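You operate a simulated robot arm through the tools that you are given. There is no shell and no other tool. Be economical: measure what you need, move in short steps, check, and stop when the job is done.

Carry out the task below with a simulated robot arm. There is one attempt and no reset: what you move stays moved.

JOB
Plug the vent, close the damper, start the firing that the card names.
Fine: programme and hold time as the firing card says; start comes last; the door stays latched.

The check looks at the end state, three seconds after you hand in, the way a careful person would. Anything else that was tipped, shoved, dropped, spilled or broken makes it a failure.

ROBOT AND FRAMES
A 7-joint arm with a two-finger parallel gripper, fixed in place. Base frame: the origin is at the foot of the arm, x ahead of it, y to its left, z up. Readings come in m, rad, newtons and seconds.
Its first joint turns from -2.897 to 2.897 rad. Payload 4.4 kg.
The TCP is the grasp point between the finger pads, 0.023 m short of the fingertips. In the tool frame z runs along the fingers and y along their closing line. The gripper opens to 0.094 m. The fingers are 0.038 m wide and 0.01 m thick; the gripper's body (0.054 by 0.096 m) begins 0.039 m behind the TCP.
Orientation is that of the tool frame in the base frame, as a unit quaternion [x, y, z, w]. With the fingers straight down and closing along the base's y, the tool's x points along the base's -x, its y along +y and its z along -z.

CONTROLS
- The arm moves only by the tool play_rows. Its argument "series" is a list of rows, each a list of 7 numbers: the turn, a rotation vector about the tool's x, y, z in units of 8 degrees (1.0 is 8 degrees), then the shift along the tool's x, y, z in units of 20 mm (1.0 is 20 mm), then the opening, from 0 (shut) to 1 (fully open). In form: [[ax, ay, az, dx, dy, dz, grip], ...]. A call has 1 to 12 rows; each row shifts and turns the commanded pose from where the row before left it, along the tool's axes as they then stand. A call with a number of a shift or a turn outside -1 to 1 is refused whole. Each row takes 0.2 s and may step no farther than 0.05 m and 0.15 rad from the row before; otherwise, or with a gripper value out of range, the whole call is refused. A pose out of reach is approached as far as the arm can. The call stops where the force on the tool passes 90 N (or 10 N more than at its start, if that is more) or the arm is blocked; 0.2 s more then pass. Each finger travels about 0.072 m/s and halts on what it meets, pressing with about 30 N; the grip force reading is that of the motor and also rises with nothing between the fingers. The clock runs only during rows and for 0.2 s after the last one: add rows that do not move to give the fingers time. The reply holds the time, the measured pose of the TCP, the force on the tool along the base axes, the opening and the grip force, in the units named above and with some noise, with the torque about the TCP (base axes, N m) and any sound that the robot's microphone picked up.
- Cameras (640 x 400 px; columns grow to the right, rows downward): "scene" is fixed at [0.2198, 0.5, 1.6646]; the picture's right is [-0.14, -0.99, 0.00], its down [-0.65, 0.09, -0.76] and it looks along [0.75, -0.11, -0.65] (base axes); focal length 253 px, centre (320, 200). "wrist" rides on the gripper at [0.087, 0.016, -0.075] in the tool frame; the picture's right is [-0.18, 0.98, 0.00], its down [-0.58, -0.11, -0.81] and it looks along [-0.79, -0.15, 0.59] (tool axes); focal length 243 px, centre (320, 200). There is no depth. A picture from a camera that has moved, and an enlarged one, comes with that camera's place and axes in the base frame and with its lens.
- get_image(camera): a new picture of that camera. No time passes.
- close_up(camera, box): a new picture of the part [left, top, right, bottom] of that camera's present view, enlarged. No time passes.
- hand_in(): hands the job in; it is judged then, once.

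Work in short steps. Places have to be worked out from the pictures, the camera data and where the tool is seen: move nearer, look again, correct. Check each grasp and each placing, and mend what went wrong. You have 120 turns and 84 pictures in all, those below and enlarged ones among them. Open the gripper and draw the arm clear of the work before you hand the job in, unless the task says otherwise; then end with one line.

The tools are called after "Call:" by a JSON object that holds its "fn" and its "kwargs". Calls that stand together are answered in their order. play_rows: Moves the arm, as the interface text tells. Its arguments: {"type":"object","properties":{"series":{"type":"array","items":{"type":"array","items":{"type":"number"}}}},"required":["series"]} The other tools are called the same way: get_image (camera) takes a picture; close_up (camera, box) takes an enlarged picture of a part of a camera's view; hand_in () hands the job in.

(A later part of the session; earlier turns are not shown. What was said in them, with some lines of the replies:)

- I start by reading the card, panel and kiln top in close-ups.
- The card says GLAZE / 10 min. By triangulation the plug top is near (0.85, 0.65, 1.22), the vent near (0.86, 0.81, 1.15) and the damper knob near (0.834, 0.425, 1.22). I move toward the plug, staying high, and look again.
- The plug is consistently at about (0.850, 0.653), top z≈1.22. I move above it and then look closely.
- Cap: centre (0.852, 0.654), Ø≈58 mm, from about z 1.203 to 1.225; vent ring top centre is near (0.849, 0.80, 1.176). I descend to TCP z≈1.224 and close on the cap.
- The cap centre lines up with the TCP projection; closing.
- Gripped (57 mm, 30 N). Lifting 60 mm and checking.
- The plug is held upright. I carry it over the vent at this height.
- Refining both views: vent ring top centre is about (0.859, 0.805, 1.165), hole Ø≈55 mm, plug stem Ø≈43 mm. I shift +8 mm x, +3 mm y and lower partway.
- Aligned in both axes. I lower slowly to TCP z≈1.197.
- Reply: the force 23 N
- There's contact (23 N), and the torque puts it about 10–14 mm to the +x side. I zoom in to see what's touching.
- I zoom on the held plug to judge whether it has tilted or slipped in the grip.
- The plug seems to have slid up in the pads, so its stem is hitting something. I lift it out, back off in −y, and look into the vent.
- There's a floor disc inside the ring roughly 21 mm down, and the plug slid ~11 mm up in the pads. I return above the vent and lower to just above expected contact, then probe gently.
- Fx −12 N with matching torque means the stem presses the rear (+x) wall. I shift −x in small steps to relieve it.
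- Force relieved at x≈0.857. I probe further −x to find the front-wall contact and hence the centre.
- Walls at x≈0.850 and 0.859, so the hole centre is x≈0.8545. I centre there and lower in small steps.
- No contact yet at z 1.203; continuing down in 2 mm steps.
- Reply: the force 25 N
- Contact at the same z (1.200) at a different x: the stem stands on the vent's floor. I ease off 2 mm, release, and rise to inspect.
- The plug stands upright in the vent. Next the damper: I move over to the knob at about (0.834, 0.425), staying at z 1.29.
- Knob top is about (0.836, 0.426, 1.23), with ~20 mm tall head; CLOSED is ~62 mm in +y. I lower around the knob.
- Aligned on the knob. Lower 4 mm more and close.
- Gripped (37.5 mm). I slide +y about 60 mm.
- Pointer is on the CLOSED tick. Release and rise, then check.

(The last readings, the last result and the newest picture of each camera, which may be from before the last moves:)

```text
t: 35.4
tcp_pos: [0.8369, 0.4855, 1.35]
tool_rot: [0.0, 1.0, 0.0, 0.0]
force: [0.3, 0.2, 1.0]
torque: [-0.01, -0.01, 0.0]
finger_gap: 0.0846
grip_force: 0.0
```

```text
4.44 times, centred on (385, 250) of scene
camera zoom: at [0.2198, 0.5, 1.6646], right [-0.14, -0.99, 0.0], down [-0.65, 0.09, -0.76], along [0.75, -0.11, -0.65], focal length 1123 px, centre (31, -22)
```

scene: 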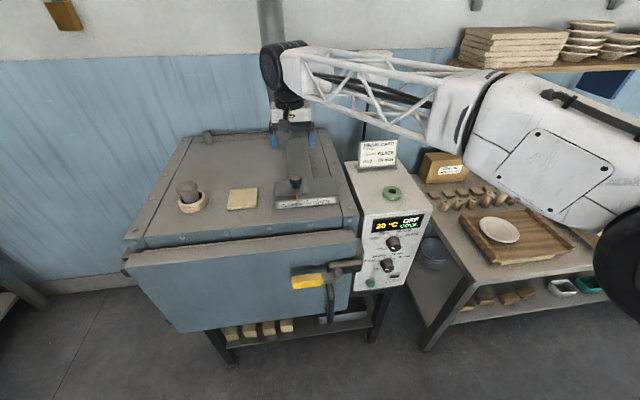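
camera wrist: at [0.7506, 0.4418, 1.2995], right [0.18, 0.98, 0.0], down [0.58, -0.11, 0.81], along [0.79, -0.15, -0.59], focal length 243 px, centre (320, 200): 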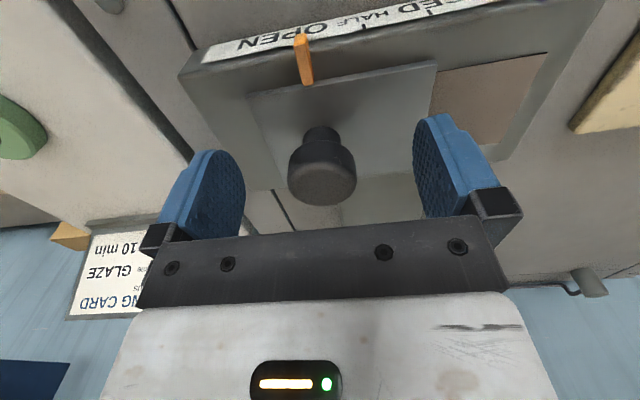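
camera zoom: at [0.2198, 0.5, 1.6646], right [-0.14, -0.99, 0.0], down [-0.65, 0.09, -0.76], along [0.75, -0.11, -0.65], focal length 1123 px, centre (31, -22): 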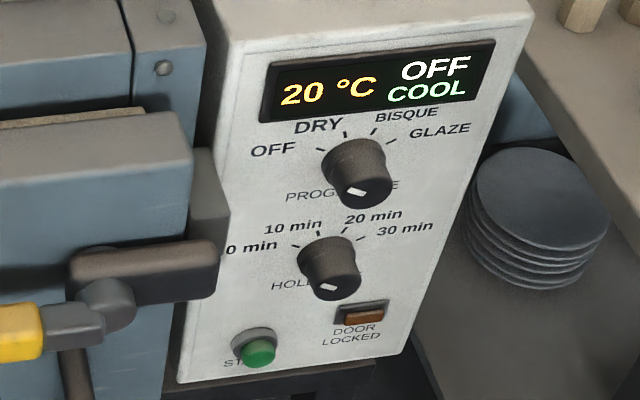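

Damper is closed. Now the panel: I back off in −x and then toward y≈0.2, tool still pointing down, before pitching to horizontal.

Call:
{"fn": "play_rows", "kwargs": {"series": [[0, 0, 0, 1, 0, 0, 0.9], [0, 0, 0, 1, 0, 0, 0.9], [0, 0, 0, 1, 0, 0, 0.9], [0, 0, 0, 1, -0.5, 0, 0.9], [0, 0, 0, 1, -1, 0, 0.9], [0, 0, 0, 1, -1, 0, 0.9], [0, 0, 0, 1, -1, 0, 0.9], [0, 0, 0, 1, -1, 0, 0.9], [0, 0, 0, 1, -1, 0, 0.9], [0, 0, 0, 1, -1, 0, 0.9], [0, 0, 0, 1, -1, 0, 0.9], [0, 0, 0, 1, -1, 0, 0.9]]}}

Call:
{"fn": "play_rows", "kwargs": {"series": [[0, 0, 0, 1, -1, 0, 0.9], [0, 0, 0, 1, -1, 0, 0.9], [0, 0, 0, 1, -1, 0, 0.9], [0, -1, 0, 1, -1, 0, 0.9], [0, -1, 0, 0, 0, 0, 0.9], [0, -1, 0, 0, 0, 0, 0.9], [0, -1, 0, 0, 0, 0, 0.9], [0, -1, 0, 0, 0, 0, 0.9], [0, 0, 0, 0, 0, 0, 0.9]]}}

Call:
{"fn": "get_image", "kwargs": {"camera": "wrist"}}

Call:
{"fn": "get_image", "kwargs": {"camera": "scene"}}

```text
t: 38.0
tcp_pos: [0.5951, 0.3128, 1.3499]
tool_rot: [0.0, 1.0, 0.0, 0.0]
force: [-0.6, 0.4, -0.2]
torque: [-0.03, -0.02, -0.03]
finger_gap: 0.0847
grip_force: 0.0
```

```text
t: 40.0
tcp_pos: [0.5169, 0.2351, 1.351]
tool_rot: [-0.001, 0.939, 0.0, 0.343]
force: [-0.5, -0.3, 0.0]
torque: [0.0, 0.0, -0.03]
finger_gap: 0.0845
grip_force: 0.0
```

```text
42 pictures are left
camera wrist: at [0.4026, 0.2498, 1.353], right [0.14, 0.98, 0.12], down [-0.07, -0.11, 0.99], along [0.99, -0.15, 0.06], focal length 243 px, centre (320, 200)
```

wrist: 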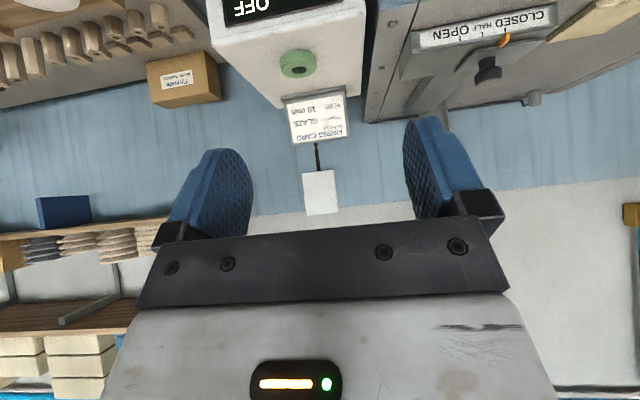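

```text
41 pictures are left
```

scene: 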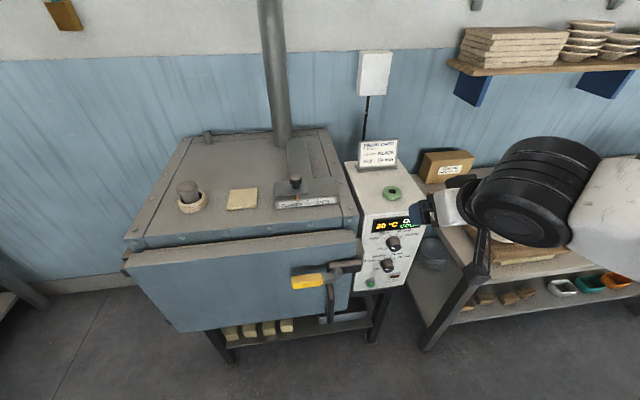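

Controller top is at z≈1.15 with the ring at (0.816, 0.181). I finish pitching to horizontal.

Call:
{"fn": "play_rows", "kwargs": {"series": [[0, -1, 0, 0, 0, 0, 0.9], [0, -1, 0, 0, 0, 0, 0.9], [0, -1, 0, 0, 0, 0, 0.9], [0, -1, 0, 0, 0, 0, 0.9], [0, -1, 0, 0, 0, 0, 0.9], [0, -1, 0, 0, 0, 0, 0.9], [0, -0.25, 0, 0, 0, 0, 0.9], [0, 0, 0, 1, 0, -1, 0.9], [0, 0, 0, 1, 0, -1, 0.9], [0, 0, 0, 1, 0, -1, 0.9], [0, 0, 0, 1, 0, 0, 0.9], [0, 0, 0, 0, 0, 0, 0.9]]}}

Call:
{"fn": "get_image", "kwargs": {"camera": "wrist"}}

```text
t: 42.6
tcp_pos: [0.4574, 0.2324, 1.2705]
tool_rot: [-0.001, 0.707, 0.0, 0.707]
force: [-0.1, -0.5, 0.4]
torque: [0.01, 0.01, -0.01]
finger_gap: 0.0847
grip_force: 0.1
```

```text
40 pictures are left
camera wrist: at [0.3816, 0.2469, 1.1838], right [0.0, 0.98, 0.18], down [-0.81, -0.11, 0.58], along [0.59, -0.15, 0.79], focal length 243 px, centre (320, 200)
```

wrist: 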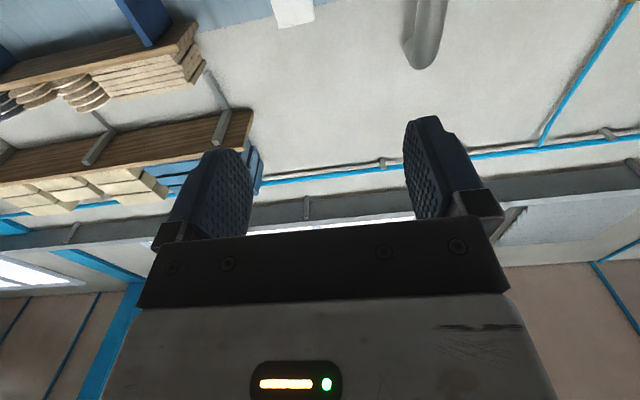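

The camera is below and looks up. I roll −180° about the tool axis so it rides above the gripper, which also leaves room for clockwise knob turning.

Call:
{"fn": "play_rows", "kwargs": {"series": [[0, 0, -1, 0, 0, 0, 0.9], [0, 0, -1, 0, 0, 0, 0.9], [0, 0, -1, 0, 0, 0, 0.9], [0, 0, -1, 0, 0, 0, 0.9], [0, 0, -1, 0, 0, 0, 0.9], [0, 0, -1, 0, 0, 0, 0.9], [0, 0, -1, 0, 0, 0, 0.9], [0, 0, -1, 0, 0, 0, 0.9], [0, 0, -1, 0, 0, 0, 0.9], [0, 0, -1, 0, 0, 0, 0.9], [0, 0, -1, 0, 0, 0, 0.9], [0, 0, -0.25, 0, 0, 0, 0.9]]}}

Call:
{"fn": "play_rows", "kwargs": {"series": [[0, 0, -1, 0, 0, 0, 0.9], [0, 0, -1, 0, 0, 0, 0.9], [0, 0, -1, 0, 0, 0, 0.9], [0, 0, -1, 0, 0, 0, 0.9], [0, 0, -1, 0, 0, 0, 0.9], [0, 0, -1, 0, 0, 0, 0.9], [0, 0, -1, 0, 0, 0, 0.9], [0, 0, -1, 0, 0, 0, 0.9], [0, 0, -1, 0, 0, 0, 0.9], [0, 0, -1, 0, 0, 0, 0.9], [0, 0, -1, 0, 0, 0, 0.9], [0, 0, -0.25, 0, 0, 0, 0.9]]}}

Call:
{"fn": "get_image", "kwargs": {"camera": "wrist"}}

```text
t: 45.2
tcp_pos: [0.4582, 0.2341, 1.2718]
tool_rot: [-0.501, 0.499, -0.5, 0.501]
force: [-0.4, -0.3, 0.2]
torque: [0.01, 0.01, 0.01]
finger_gap: 0.0845
grip_force: 0.1
```

```text
t: 47.8
tcp_pos: [0.4579, 0.2352, 1.2722]
tool_rot: [0.707, 0.0, 0.707, 0.001]
force: [-0.3, 0.4, -0.1]
torque: [-0.01, -0.01, -0.04]
finger_gap: 0.0846
grip_force: 0.0
```

```text
39 pictures are left
camera wrist: at [0.3827, 0.2172, 1.3569], right [0.0, -0.98, -0.18], down [-0.81, 0.11, -0.58], along [0.59, 0.15, -0.79], focal length 243 px, centre (320, 200)
```

wrist: 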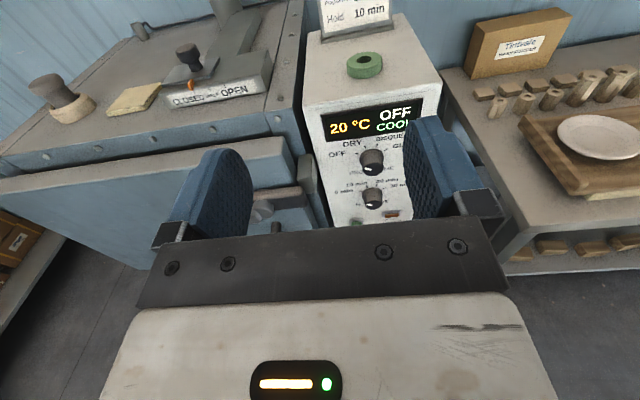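

Wrist and scene agree: programme knob face ≈(0.713, 0.180, 1.00), hold knob ≈(0.712, 0.180, 0.89). I move down and nearer for a frontal view.

Call:
{"fn": "play_rows", "kwargs": {"series": [[0, 0, 0, -0.96, 0.24, 0.3, 0.9], [0, 0, 0, -0.96, 0.24, 0.3, 0.9], [0, 0, 0, -0.96, 0.24, 0.3, 0.9], [0, 0, 0, -0.96, 0.24, 0.3, 0.9], [0, 0, 0, -0.96, 0.24, 0.3, 0.9], [0, 0, 0, -0.96, 0.24, 0.3, 0.9], [0, 0, 0, -0.96, 0.24, 0.3, 0.9], [0, 0, 0, -0.96, 0.24, 0.3, 0.9], [0, 0, 0, -0.96, 0.24, 0.3, 0.9], [0, 0, 0, -0.96, 0.24, 0.3, 0.9], [0, 0, 0, -0.96, 0.24, 0.3, 0.9], [0, 0, 0, 0, 0, 0, 0.9]]}}

Call:
{"fn": "get_image", "kwargs": {"camera": "wrist"}}

Call:
{"fn": "get_image", "kwargs": {"camera": "scene"}}

```text
t: 50.4
tcp_pos: [0.523, 0.1815, 1.0599]
tool_rot: [0.707, 0.0, 0.707, 0.0]
force: [-0.4, -0.1, 0.3]
torque: [-0.02, 0.03, -0.01]
finger_gap: 0.0844
grip_force: 0.0
```

```text
38 pictures are left
camera wrist: at [0.4481, 0.1647, 1.146], right [0.0, -0.98, -0.18], down [-0.81, 0.11, -0.58], along [0.59, 0.15, -0.79], focal length 243 px, centre (320, 200)
```

wrist: 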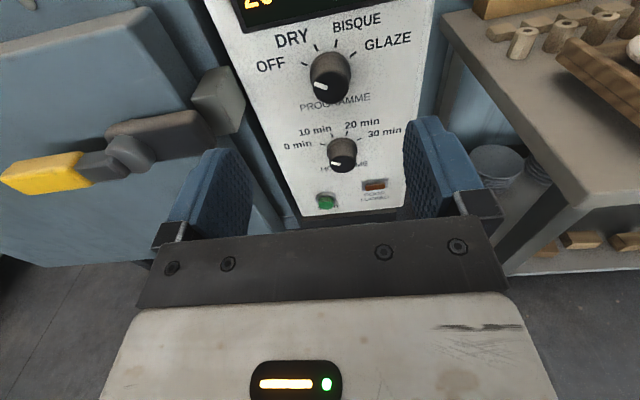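

```text
37 pictures are left
```

scene: 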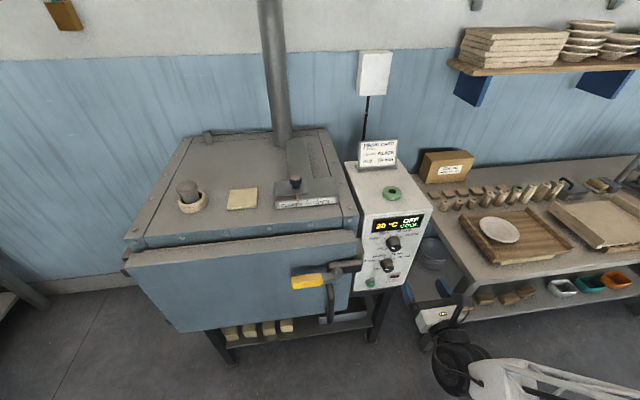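

Call:
{"fn": "close_up", "kwargs": {"camera": "wrist", "box": [240, 10, 420, 220]}}

```text
1.90 times, centred on (330, 115) of wrist
camera zoom: at [0.4481, 0.1647, 1.146], right [0.0, -0.98, -0.18], down [-0.81, 0.11, -0.58], along [0.59, 0.15, -0.79], focal length 462 px, centre (301, 362)
```

zoom: 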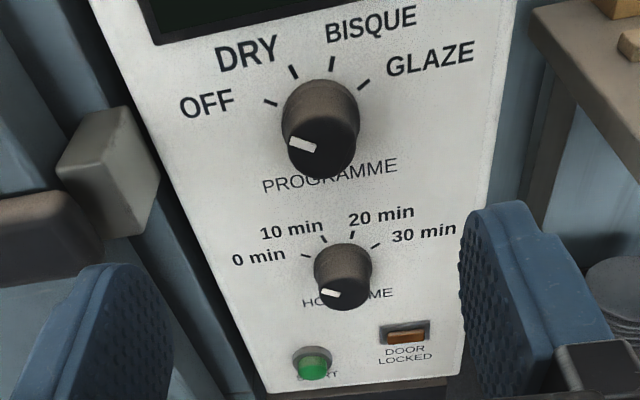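

Ticks are at ±20° and ±60°; programme points to OFF (−60°) and hold to 0 min (−60°). GLAZE needs +120°, 10 min needs +40° clockwise. Programme knob axis is (y 0.180, z 1.005); I align and approach to x≈0.67 first.

Call:
{"fn": "play_rows", "kwargs": {"series": [[0, 0, 0, -0.9, 0.1, 0, 1], [0, 0, 0, -0.9, 0, 0.2, 1], [0, 0, 0, -0.9, 0, 0.8, 1], [0, 0, 0, 0, 0, 1, 1], [0, 0, 0, 0, 0, 1, 1], [0, 0, 0, 0, 0, 1, 1], [0, 0, 0, 0, 0, 1, 1], [0, 0, 0, 0, 0, 1, 1], [0, 0, 0, 0, 0, 1, 1], [0, 0, 0, 0, 0, 0, 1]]}}

Call:
{"fn": "get_image", "kwargs": {"camera": "wrist"}}

Call:
{"fn": "close_up", "kwargs": {"camera": "scene", "box": [345, 205, 425, 295]}}

```text
t: 52.6
tcp_pos: [0.6638, 0.1801, 1.0052]
tool_rot: [0.707, 0.001, 0.707, -0.001]
force: [-0.1, -0.3, 0.3]
torque: [0.02, -0.01, 0.0]
finger_gap: 0.0942
grip_force: 0.1
```

```text
35 pictures are left
camera wrist: at [0.5889, 0.1637, 1.0915], right [0.0, -0.98, -0.18], down [-0.81, 0.11, -0.58], along [0.59, 0.15, -0.79], focal length 243 px, centre (320, 200)
```

wrist: 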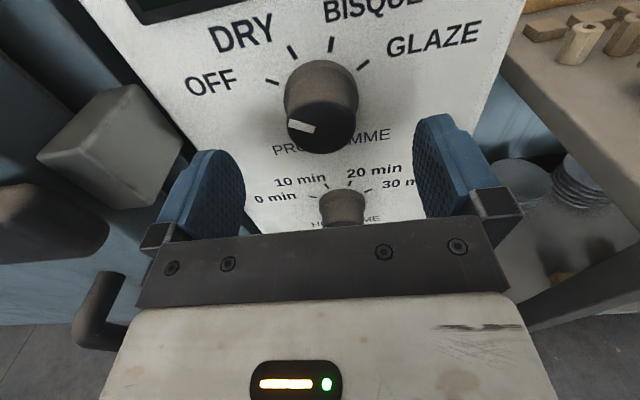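

```text
4.44 times, centred on (385, 250) of scene
camera zoom: at [0.2198, 0.5, 1.6646], right [-0.14, -0.99, 0.0], down [-0.65, 0.09, -0.76], along [0.75, -0.11, -0.65], focal length 1123 px, centre (31, -22)
```

zoom: 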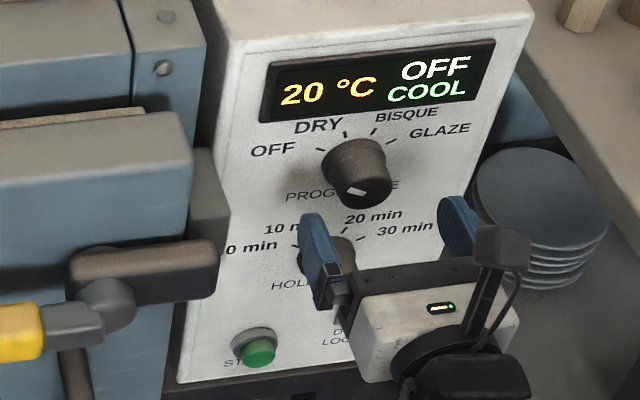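

Still aligned. Advance to x≈0.707 and close on the knob.

Call:
{"fn": "play_rows", "kwargs": {"series": [[0, 0, 0, 0, 0, 0.7, 1], [0, 0, 0, 0, 0, 0.7, 1], [0, 0, 0, 0, 0, 0.6, 1], [0, 0, 0, 0, 0, 0, 1]]}}

Call:
{"fn": "get_image", "kwargs": {"camera": "wrist"}}

```text
t: 53.6
tcp_pos: [0.7043, 0.1799, 1.0038]
tool_rot: [0.707, 0.0, 0.707, 0.0]
force: [0.3, 0.9, 0.0]
torque: [0.0, 0.02, -0.03]
finger_gap: 0.0939
grip_force: 0.0
```

```text
33 pictures are left
camera wrist: at [0.6294, 0.1624, 1.091], right [0.0, -0.98, -0.18], down [-0.81, 0.11, -0.58], along [0.59, 0.15, -0.79], focal length 243 px, centre (320, 200)
```

wrist: 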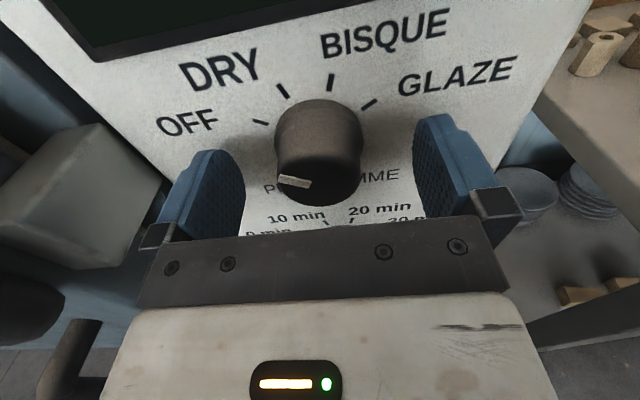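

Knob face sits at the TCP. Closing.

Call:
{"fn": "play_rows", "kwargs": {"series": [[0, 0, 0, 0, 0, 0, 0.6], [0, 0, 0, 0, 0, 0, 0.3], [0, 0, 0, 0, 0, 0, 0.2], [0, 0, 0, 0, 0, 0, 0.2], [0, 0, 0, 0, 0, 0, 0.2]]}}

```text
t: 54.8
tcp_pos: [0.7038, 0.1799, 1.004]
tool_rot: [0.707, 0.0, 0.707, -0.001]
force: [2.3, 21.7, -2.2]
torque: [0.04, 0.16, 0.53]
finger_gap: 0.0448
grip_force: 45.2
```

Side load Fy=22 N: the knob axis lies slightly toward +y. I nudge +y 1.5 mm.

Call:
{"fn": "play_rows", "kwargs": {"series": [[0, 0, 0, 0, -0.08, 0, 0.2], [0, 0, 0, 0, 0, 0, 0.2]]}}

```text
t: 55.4
tcp_pos: [0.7036, 0.1795, 1.0054]
tool_rot: [0.707, 0.0, 0.707, 0.0]
force: [10.4, -11.0, -4.2]
torque: [0.13, 0.01, -0.2]
finger_gap: 0.0446
grip_force: 45.6
```

Call:
{"fn": "play_rows", "kwargs": {"series": [[0, 0, 0, 0, 0.025, 0, 0.2], [0, 0, 1, 0, 0, 0, 0.2], [0, 0, 1, 0, 0, 0, 0.2], [0, 0, 1, 0, 0, 0, 0.2], [0, 0, 1, 0, 0, 0, 0.2], [0, 0, 1, 0, 0, 0, 0.2], [0, 0, 0, 0, 0, 0, 0.2]]}}

Call:
{"fn": "close_up", "kwargs": {"camera": "scene", "box": [345, 205, 425, 295]}}

```text
t: 57.0
tcp_pos: [0.7035, 0.1798, 1.0047]
tool_rot: [0.664, -0.244, 0.664, -0.242]
force: [20.0, -35.9, -22.4]
torque: [-0.01, 0.27, -0.84]
finger_gap: 0.0446
grip_force: 45.1
```

```text
4.44 times, centred on (385, 250) of scene
camera zoom: at [0.2198, 0.5, 1.6646], right [-0.14, -0.99, 0.0], down [-0.65, 0.09, -0.76], along [0.75, -0.11, -0.65], focal length 1123 px, centre (31, -22)
```

zoom: 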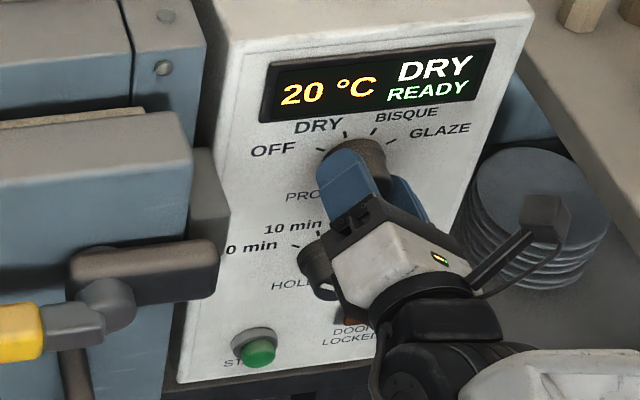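

Display: DRY / READY. The load is along the closing line; I shift +0.09 in tool y to relieve it, then turn another 40°.

Call:
{"fn": "play_rows", "kwargs": {"series": [[0, 0, 0, 0, 0.09, 0, 0.2], [0, 0, 1, 0, 0, 0, 0.2], [0, 0, 1, 0, 0, 0, 0.2], [0, 0, 1, 0, 0, 0, 0.2], [0, 0, 1, 0, 0, 0, 0.2], [0, 0, 1, 0, 0, 0, 0.2], [0, 0, 0, 0, 0, 0, 0.2]]}}

Call:
{"fn": "close_up", "kwargs": {"camera": "scene", "box": [345, 205, 425, 295]}}

```text
t: 58.6
tcp_pos: [0.7025, 0.1796, 1.0058]
tool_rot: [0.542, -0.455, 0.541, -0.455]
force: [-18.9, -14.4, -2.7]
torque: [0.01, -0.05, -0.67]
finger_gap: 0.0441
grip_force: 44.7
```

```text
4.44 times, centred on (385, 250) of scene
camera zoom: at [0.2198, 0.5, 1.6646], right [-0.14, -0.99, 0.0], down [-0.65, 0.09, -0.76], along [0.75, -0.11, -0.65], focal length 1123 px, centre (31, -22)
```

zoom: 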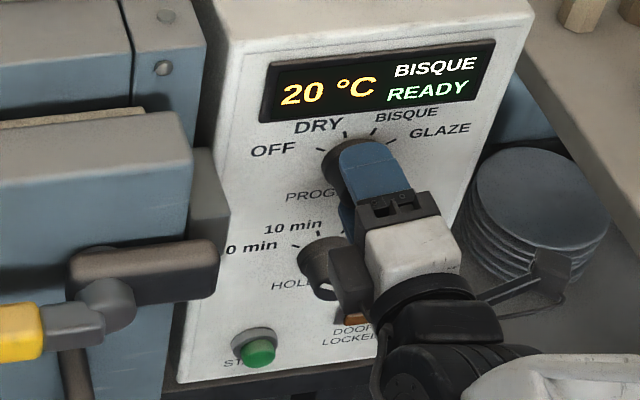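

BISQUE now. Another 40° to GLAZE.

Call:
{"fn": "play_rows", "kwargs": {"series": [[0, 0, 1, 0, 0, 0, 0.2], [0, 0, 1, 0, 0, 0, 0.2], [0, 0, 1, 0, 0, 0, 0.2], [0, 0, 1, 0, 0, 0, 0.2], [0, 0, 1, 0, 0, 0, 0.2], [0, 0, 0, 0, 0, 0, 0.2]]}}

Call:
{"fn": "close_up", "kwargs": {"camera": "scene", "box": [345, 205, 425, 295]}}

```text
t: 60.0
tcp_pos: [0.7028, 0.1793, 1.0039]
tool_rot: [-0.354, 0.612, -0.352, 0.613]
force: [-46.5, 8.0, -5.8]
torque: [0.03, 0.31, 0.36]
finger_gap: 0.0441
grip_force: 45.0
```

```text
4.44 times, centred on (385, 250) of scene
camera zoom: at [0.2198, 0.5, 1.6646], right [-0.14, -0.99, 0.0], down [-0.65, 0.09, -0.76], along [0.75, -0.11, -0.65], focal length 1123 px, centre (31, -22)
```

zoom: 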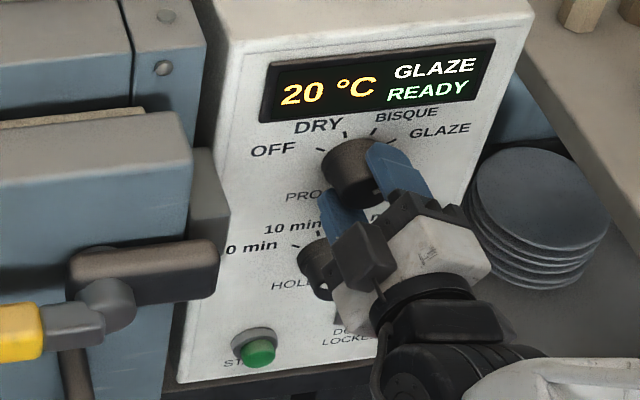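

GLAZE / READY. Release and withdraw 80 mm.

Call:
{"fn": "play_rows", "kwargs": {"series": [[0, 0, 0, 0, 0, 0, 0.5], [0, 0, 0, 0, 0, 0, 0.85], [0, 0, 0, 0, 0, 0, 0.85], [0, 0, 0, 0, 0, -0.5, 0.85], [0, 0, 0, 0, 0, -1, 0.85], [0, 0, 0, 0, 0, -1, 0.85], [0, 0, 0, 0, 0, -1, 0.85], [0, 0, 0, 0, 0, -0.7, 0.85], [0, 0, 0, 0, 0, 0, 0.85]]}}

Call:
{"fn": "play_rows", "kwargs": {"series": [[0, 0, -1, 0, 0, 0, 0.85], [0, 0, -1, 0, 0, 0, 0.85], [0, 0, -1, 0, 0, 0, 0.85], [0, 0, -1, 0, 0, 0, 0.85], [0, 0, -1, 0, 0, 0, 0.85], [0, 0, -1, 0, 0, 0, 0.85], [0, 0, -1, 0, 0, 0, 0.85], [0, 0, -1, 0, 0, 0, 0.85], [0, 0, -1, 0, 0, 0, 0.85], [0, 0, -1, 0, 0, 0, 0.85], [0, 0, -1, 0, 0, 0, 0.85], [0, 0, -1, 0, 0, 0, 0.85]]}}

Call:
{"fn": "play_rows", "kwargs": {"series": [[0, 0, -1, 0, 0, 0, 0.85], [0, 0, -1, 0, 0, 0, 0.85], [0, 0, -1, 0, 0, 0, 0.85], [0, 0, 0, 0, 0, 0, 0.85]]}}

Call:
{"fn": "get_image", "kwargs": {"camera": "wrist"}}

```text
t: 62.0
tcp_pos: [0.6205, 0.1771, 1.0055]
tool_rot: [-0.354, 0.612, -0.354, 0.612]
force: [-0.1, 0.3, -0.8]
torque: [-0.02, -0.01, 0.03]
finger_gap: 0.0799
grip_force: 0.1
```

```text
t: 64.6
tcp_pos: [0.6204, 0.18, 1.0056]
tool_rot: [0.692, -0.147, 0.692, -0.147]
force: [1.0, 0.4, -0.6]
torque: [-0.01, 0.05, 0.01]
finger_gap: 0.0802
grip_force: 0.0
```

```text
t: 65.6
tcp_pos: [0.6201, 0.1785, 1.0048]
tool_rot: [0.707, 0.002, 0.707, 0.0]
force: [0.0, 0.6, -0.5]
torque: [0.0, 0.0, -0.02]
finger_gap: 0.08
grip_force: 0.0
```

```text
29 pictures are left
camera wrist: at [0.545, 0.1618, 1.0906], right [0.0, -0.98, -0.18], down [-0.81, 0.11, -0.58], along [0.59, 0.15, -0.79], focal length 243 px, centre (320, 200)
```

wrist: 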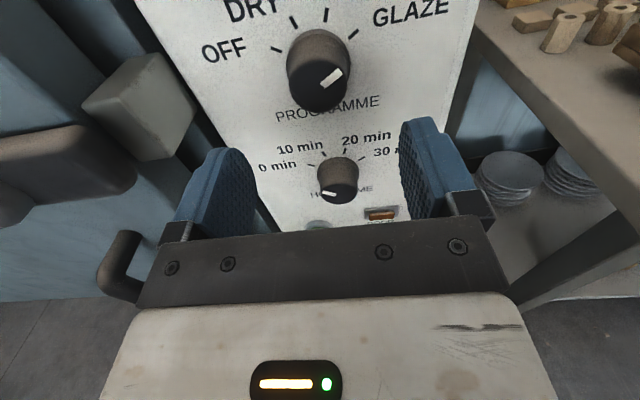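

Programme pointer is on GLAZE. Lower to the hold knob axis (z≈0.886).

Call:
{"fn": "play_rows", "kwargs": {"series": [[0, 0, 0, -1, -0.05, 0, 0.85], [0, 0, 0, -1, 0, 0, 0.85], [0, 0, 0, -1, 0, 0, 0.85], [0, 0, 0, -1, 0, 0, 0.85], [0, 0, 0, -1, 0, 0, 0.85], [0, 0, 0, -0.95, 0, 0.5, 0.85], [0, 0, 0, 0, 0, 1, 0.85], [0, 0, 0, 0, 0, 1, 0.85], [0, 0, 0, 0, 0, 0, 0.85]]}}

Call:
{"fn": "get_image", "kwargs": {"camera": "wrist"}}

```text
t: 67.6
tcp_pos: [0.6699, 0.1803, 0.888]
tool_rot: [0.707, 0.001, 0.708, 0.0]
force: [1.2, 0.1, -0.6]
torque: [-0.03, -0.01, -0.02]
finger_gap: 0.0801
grip_force: 0.0
```

```text
28 pictures are left
camera wrist: at [0.5952, 0.1625, 0.9732], right [0.0, -0.98, -0.18], down [-0.81, 0.11, -0.58], along [0.59, 0.15, -0.79], focal length 243 px, centre (320, 200)
```

wrist: 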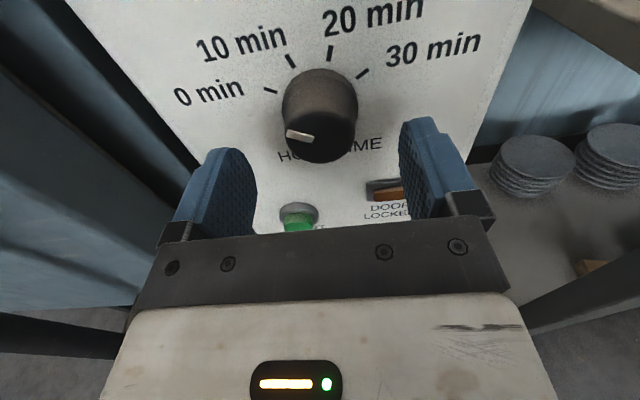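

Aligned the same way as for the first knob. Advance to x≈0.704 and close.

Call:
{"fn": "play_rows", "kwargs": {"series": [[0, 0, 0, 0, 0, 0.6, 0.85], [0, 0, 0, 0, 0, 0.6, 0.85], [0, 0, 0, 0, 0, 0.5, 0.85], [0, 0, 0, 0, 0, 0, 0.6], [0, 0, 0, 0, 0, 0, 0.3], [0, 0, 0, 0, 0, 0, 0.2], [0, 0, 0, 0, 0, 0, 0.2], [0, 0, 0, 0, 0, 0, 0.2]]}}

```text
t: 69.4
tcp_pos: [0.7041, 0.1805, 0.8854]
tool_rot: [0.707, 0.0, 0.707, 0.0]
force: [9.2, 14.9, -3.7]
torque: [0.04, 0.18, 0.45]
finger_gap: 0.0446
grip_force: 44.8
```

Gripped; turning +40° clockwise to 10 min.

Call:
{"fn": "play_rows", "kwargs": {"series": [[0, 0, 0, 0, -0.03, 0, 0.2], [0, 0, 1, 0, 0, 0, 0.2], [0, 0, 1, 0, 0, 0, 0.2], [0, 0, 1, 0, 0, 0, 0.2], [0, 0, 1, 0, 0, 0, 0.2], [0, 0, 1, 0, 0, 0, 0.2], [0, 0, 0, 0, 0, 0, 0.2]]}}

Call:
{"fn": "close_up", "kwargs": {"camera": "scene", "box": [345, 205, 425, 295]}}

```text
t: 71.0
tcp_pos: [0.705, 0.1804, 0.8852]
tool_rot: [0.665, -0.243, 0.663, -0.242]
force: [-15.3, -54.7, 1.2]
torque: [-0.03, 0.25, -1.28]
finger_gap: 0.0444
grip_force: 45.3
```

```text
4.44 times, centred on (385, 250) of scene
camera zoom: at [0.2198, 0.5, 1.6646], right [-0.14, -0.99, 0.0], down [-0.65, 0.09, -0.76], along [0.75, -0.11, -0.65], focal length 1123 px, centre (31, -22)
```

zoom: 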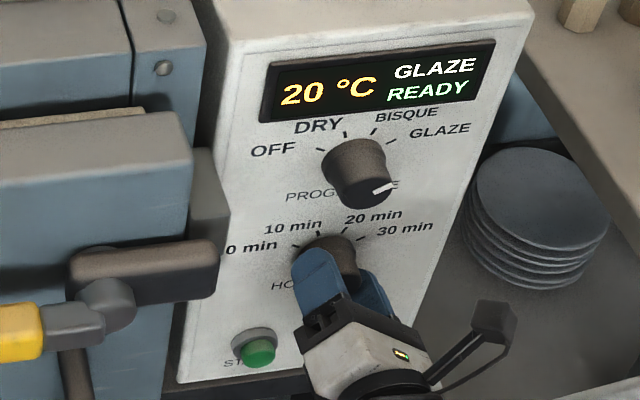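

Relieve side load, release, withdraw and look at the pointer.

Call:
{"fn": "play_rows", "kwargs": {"series": [[0, 0, 0, 0.05, 0.1, 0, 0.2], [0, 0, 0, 0, 0, 0, 0.5], [0, 0, 0, 0, 0, 0, 0.85], [0, 0, 0, 0, 0, 0, 0.85], [0, 0, 0, 0, 0, -0.5, 0.85], [0, 0, 0, 0, 0, -1, 0.85], [0, 0, 0, 0, 0, -1, 0.85], [0, 0, 0, 0, 0, -1, 0.85], [0, 0, 0, 0, 0, 0, 0.85]]}}

Call:
{"fn": "play_rows", "kwargs": {"series": [[0, 0, -1, 0, 0, 0, 0.85], [0, 0, -1, 0, 0, 0, 0.85], [0, 0, -1, 0, 0, 0, 0.85], [0, 0, -1, 0, 0, 0, 0.85], [0, 0, -1, 0, 0, 0, 0.85], [0, 0, 0, 0, 0, 0, 0.4], [0, 0, 0, 0, 0, 0, 0], [0, 0, 0, 0, 0, 0, 0]]}}

Call:
{"fn": "get_image", "kwargs": {"camera": "wrist"}}

```text
t: 73.0
tcp_pos: [0.6344, 0.18, 0.8843]
tool_rot: [0.665, -0.24, 0.664, -0.242]
force: [0.2, 0.9, 0.0]
torque: [0.02, -0.01, 0.0]
finger_gap: 0.0799
grip_force: 0.0
```

```text
t: 74.8
tcp_pos: [0.6333, 0.1792, 0.8864]
tool_rot: [0.707, 0.0, 0.707, 0.001]
force: [-0.1, 0.0, -0.5]
torque: [0.02, 0.0, -0.01]
finger_gap: 0.0
grip_force: 29.8
```

```text
26 pictures are left
camera wrist: at [0.5595, 0.1621, 0.9719], right [0.0, -0.98, -0.18], down [-0.81, 0.11, -0.58], along [0.59, 0.15, -0.79], focal length 243 px, centre (320, 200)
```

wrist: 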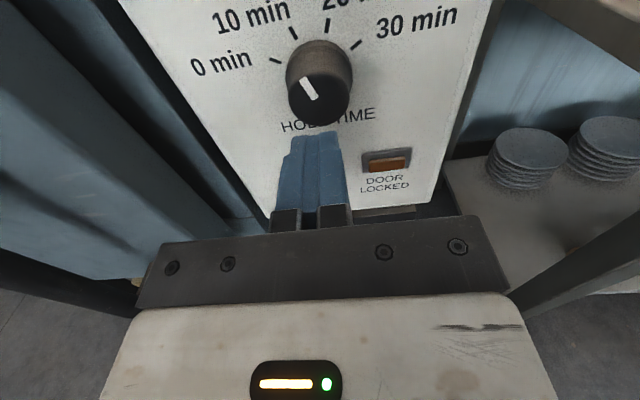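

Hold points to 10 min. Fingers are shut; I move in front of the START button (≈ y 0.221, z 0.767), staying back at x≈0.63.

Call:
{"fn": "play_rows", "kwargs": {"series": [[0, 0, 0, -1, -0.35, 0, 0], [0, 0, 0, -1, -0.35, 0, 0], [0, 0, 0, -1, -0.35, 0, 0], [0, 0, 0, -1, -0.35, 0, 0], [0, 0, 0, -1, -0.35, 0, 0], [0, 0, 0, -0.9, -0.35, 0, 0], [0, 0, 0, 0, 0, 0, 0]]}}

Call:
{"fn": "get_image", "kwargs": {"camera": "wrist"}}

Call:
{"fn": "close_up", "kwargs": {"camera": "scene", "box": [345, 205, 425, 295]}}

```text
t: 76.4
tcp_pos: [0.6338, 0.2202, 0.7689]
tool_rot: [0.707, 0.001, 0.707, -0.001]
force: [0.2, 0.8, 0.1]
torque: [-0.01, 0.04, 0.01]
finger_gap: 0.0
grip_force: 29.7
```

```text
25 pictures are left
camera wrist: at [0.5593, 0.2033, 0.8541], right [0.0, -0.98, -0.18], down [-0.81, 0.11, -0.58], along [0.59, 0.15, -0.79], focal length 243 px, centre (320, 200)
```

wrist: 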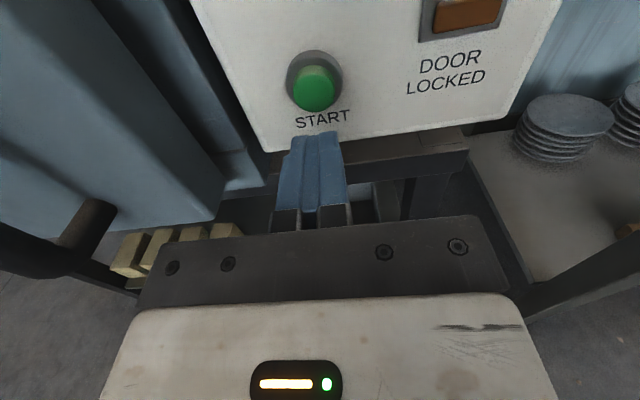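

```text
4.44 times, centred on (385, 250) of scene
camera zoom: at [0.2198, 0.5, 1.6646], right [-0.14, -0.99, 0.0], down [-0.65, 0.09, -0.76], along [0.75, -0.11, -0.65], focal length 1123 px, centre (31, -22)
```

zoom: 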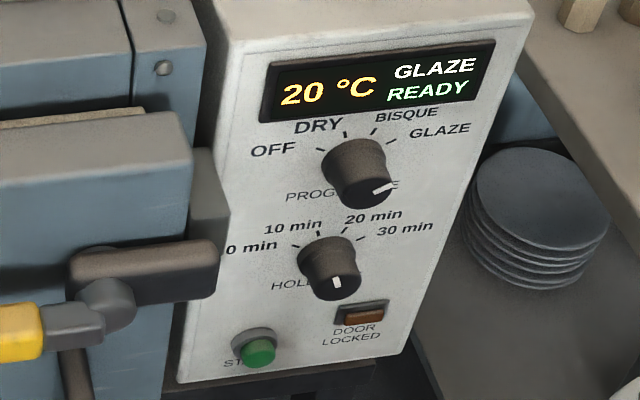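

Hold reads ~−18° (10 min), programme GLAZE/READY, door-locked visible. Button face ≈(0.72, 0.222, 0.767); I approach to just in front.

Call:
{"fn": "play_rows", "kwargs": {"series": [[0, 0, 0, 0, -0.1, 0.9, 0], [0, 0, 0, 0, 0, 0.9, 0], [0, 0, 0, 0, 0, 0.7, 0], [0, 0, 0, 0, 0, 0.2, 0], [0, 0, 0, 0, 0, 0, 0]]}}

Call:
{"fn": "get_image", "kwargs": {"camera": "wrist"}}

```text
t: 77.6
tcp_pos: [0.6883, 0.2237, 0.7691]
tool_rot: [0.707, 0.0, 0.707, 0.0]
force: [-0.3, 0.0, -0.2]
torque: [0.01, 0.0, 0.01]
finger_gap: 0.0001
grip_force: 29.8
```

```text
23 pictures are left
camera wrist: at [0.6134, 0.2063, 0.8541], right [0.0, -0.98, -0.18], down [-0.81, 0.11, -0.58], along [0.59, 0.15, -0.79], focal length 243 px, centre (320, 200)
```

wrist: 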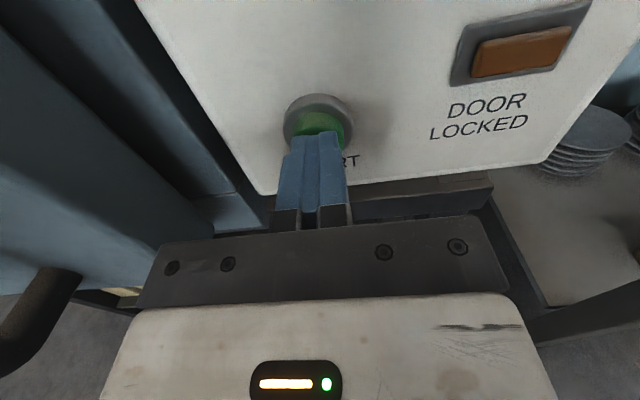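

Fingertips are just in front of the button. Pressing in 2 mm steps.

Call:
{"fn": "play_rows", "kwargs": {"series": [[0, 0, 0, 0, 0, 0.1, 0], [0, 0, 0, 0, 0, 0.1, 0], [0, 0, 0, 0, 0, 0.1, 0], [0, 0, 0, 0, 0, 0.1, 0]]}}

Call:
{"fn": "close_up", "kwargs": {"camera": "scene", "box": [345, 205, 425, 295]}}

```text
t: 78.6
tcp_pos: [0.6956, 0.2223, 0.7685]
tool_rot: [0.707, 0.002, 0.707, -0.001]
force: [-1.6, -0.1, -0.7]
torque: [-0.02, 0.03, 0.02]
finger_gap: 0.0
grip_force: 30.3
```

```text
4.44 times, centred on (385, 250) of scene
camera zoom: at [0.2198, 0.5, 1.6646], right [-0.14, -0.99, 0.0], down [-0.65, 0.09, -0.76], along [0.75, -0.11, -0.65], focal length 1123 px, centre (31, -22)
```

zoom: 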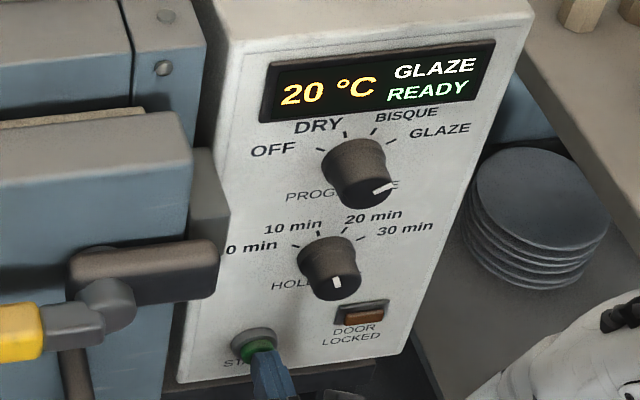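

Not yet in contact (or barely). Continuing.

Call:
{"fn": "play_rows", "kwargs": {"series": [[0, 0, 0, 0, 0, 0.1, 0], [0, 0, 0, 0, 0, 0.1, 0], [0, 0, 0, 0, 0, 0.1, 0]]}}

Call:
{"fn": "close_up", "kwargs": {"camera": "scene", "box": [345, 205, 425, 295]}}

```text
t: 79.4
tcp_pos: [0.7018, 0.2223, 0.767]
tool_rot: [0.707, 0.0, 0.707, 0.0]
force: [-23.6, 3.7, 10.3]
torque: [0.02, -0.16, 0.14]
finger_gap: 0.0
grip_force: 30.3
heard: click
```

```text
4.44 times, centred on (385, 250) of scene
camera zoom: at [0.2198, 0.5, 1.6646], right [-0.14, -0.99, 0.0], down [-0.65, 0.09, -0.76], along [0.75, -0.11, -0.65], focal length 1123 px, centre (31, -22)
```

zoom: 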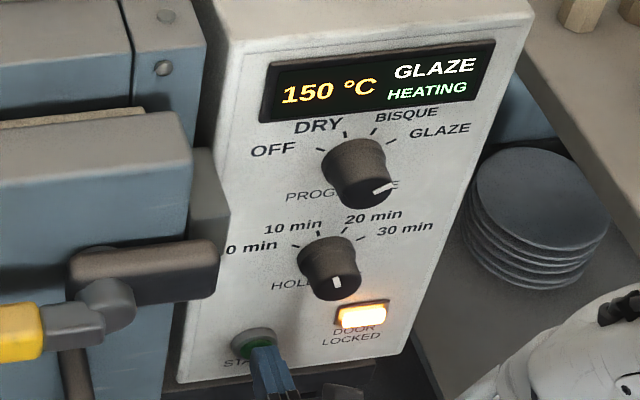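

Click; display: GLAZE HEATING, door locked. Withdraw straight back and open the gripper.

Call:
{"fn": "play_rows", "kwargs": {"series": [[0, 0, 0, 0, 0, -0.5, 0], [0, 0, 0, 0, 0, -1, 0], [0, 0, 0, 0, 0, -1, 0], [0, 0, 0, 0, 0, -1, 0], [0, 0, 0, 0, 0, -1, 0], [0, 0, 0, 0, 0, -1, 0.3], [0, 0, 0, 0, 0, -1, 0.6], [0, 0, 0, 0, 0, -1, 0.9], [0, 0, 0, 0, 0, -1, 0.9], [0, 0, 0, 0, 0, -1, 0.9], [0, 0, 0, 0, 0, 0, 0.9]]}}

Call:
{"fn": "get_image", "kwargs": {"camera": "scene"}}

Call:
{"fn": "close_up", "kwargs": {"camera": "scene", "box": [345, 205, 425, 295]}}

Call:
{"fn": "close_up", "kwargs": {"camera": "scene", "box": [165, 165, 345, 300]}}

```text
t: 81.8
tcp_pos: [0.5152, 0.2241, 0.7694]
tool_rot: [0.707, 0.0, 0.707, 0.0]
force: [-0.5, -0.4, -0.1]
torque: [0.04, 0.0, 0.0]
finger_gap: 0.0849
grip_force: 0.1
```

```text
20 pictures are left
```

scene: 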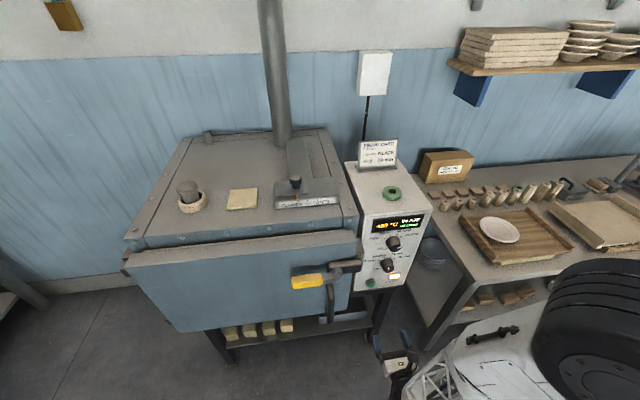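

```text
4.44 times, centred on (385, 250) of scene
camera zoom: at [0.2198, 0.5, 1.6646], right [-0.14, -0.99, 0.0], down [-0.65, 0.09, -0.76], along [0.75, -0.11, -0.65], focal length 1123 px, centre (31, -22)
```

zoom: 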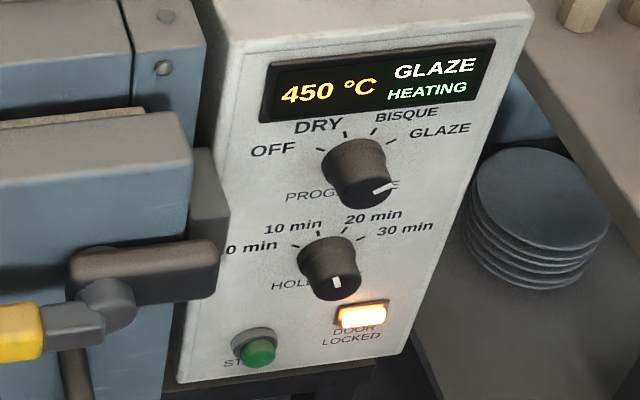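

```text
2.96 times, centred on (255, 232) of scene
camera zoom: at [0.2198, 0.5, 1.6646], right [-0.14, -0.99, 0.0], down [-0.65, 0.09, -0.76], along [0.75, -0.11, -0.65], focal length 748 px, centre (513, 104)
```

zoom: 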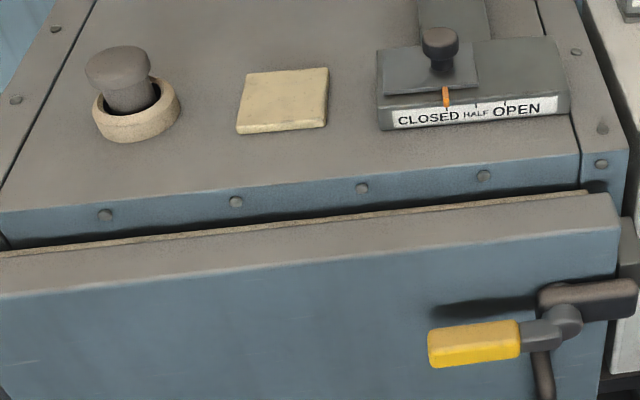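

Everything matches the card: plug standing in the vent, damper on CLOSED, GLAZE and 10 min set, heating, door latched, and the arm is clear. Handing in.

Call:
{"fn": "hand_in", "kwargs": {}}

```text
The job is handed in.
```

I plugged the vent, closed the damper, set GLAZE with a 10 min hold, then pressed START last; the kiln is heating with the door latched. The plug stands upright on the vent's floor, with its cap still above the rim rather than resting on it.
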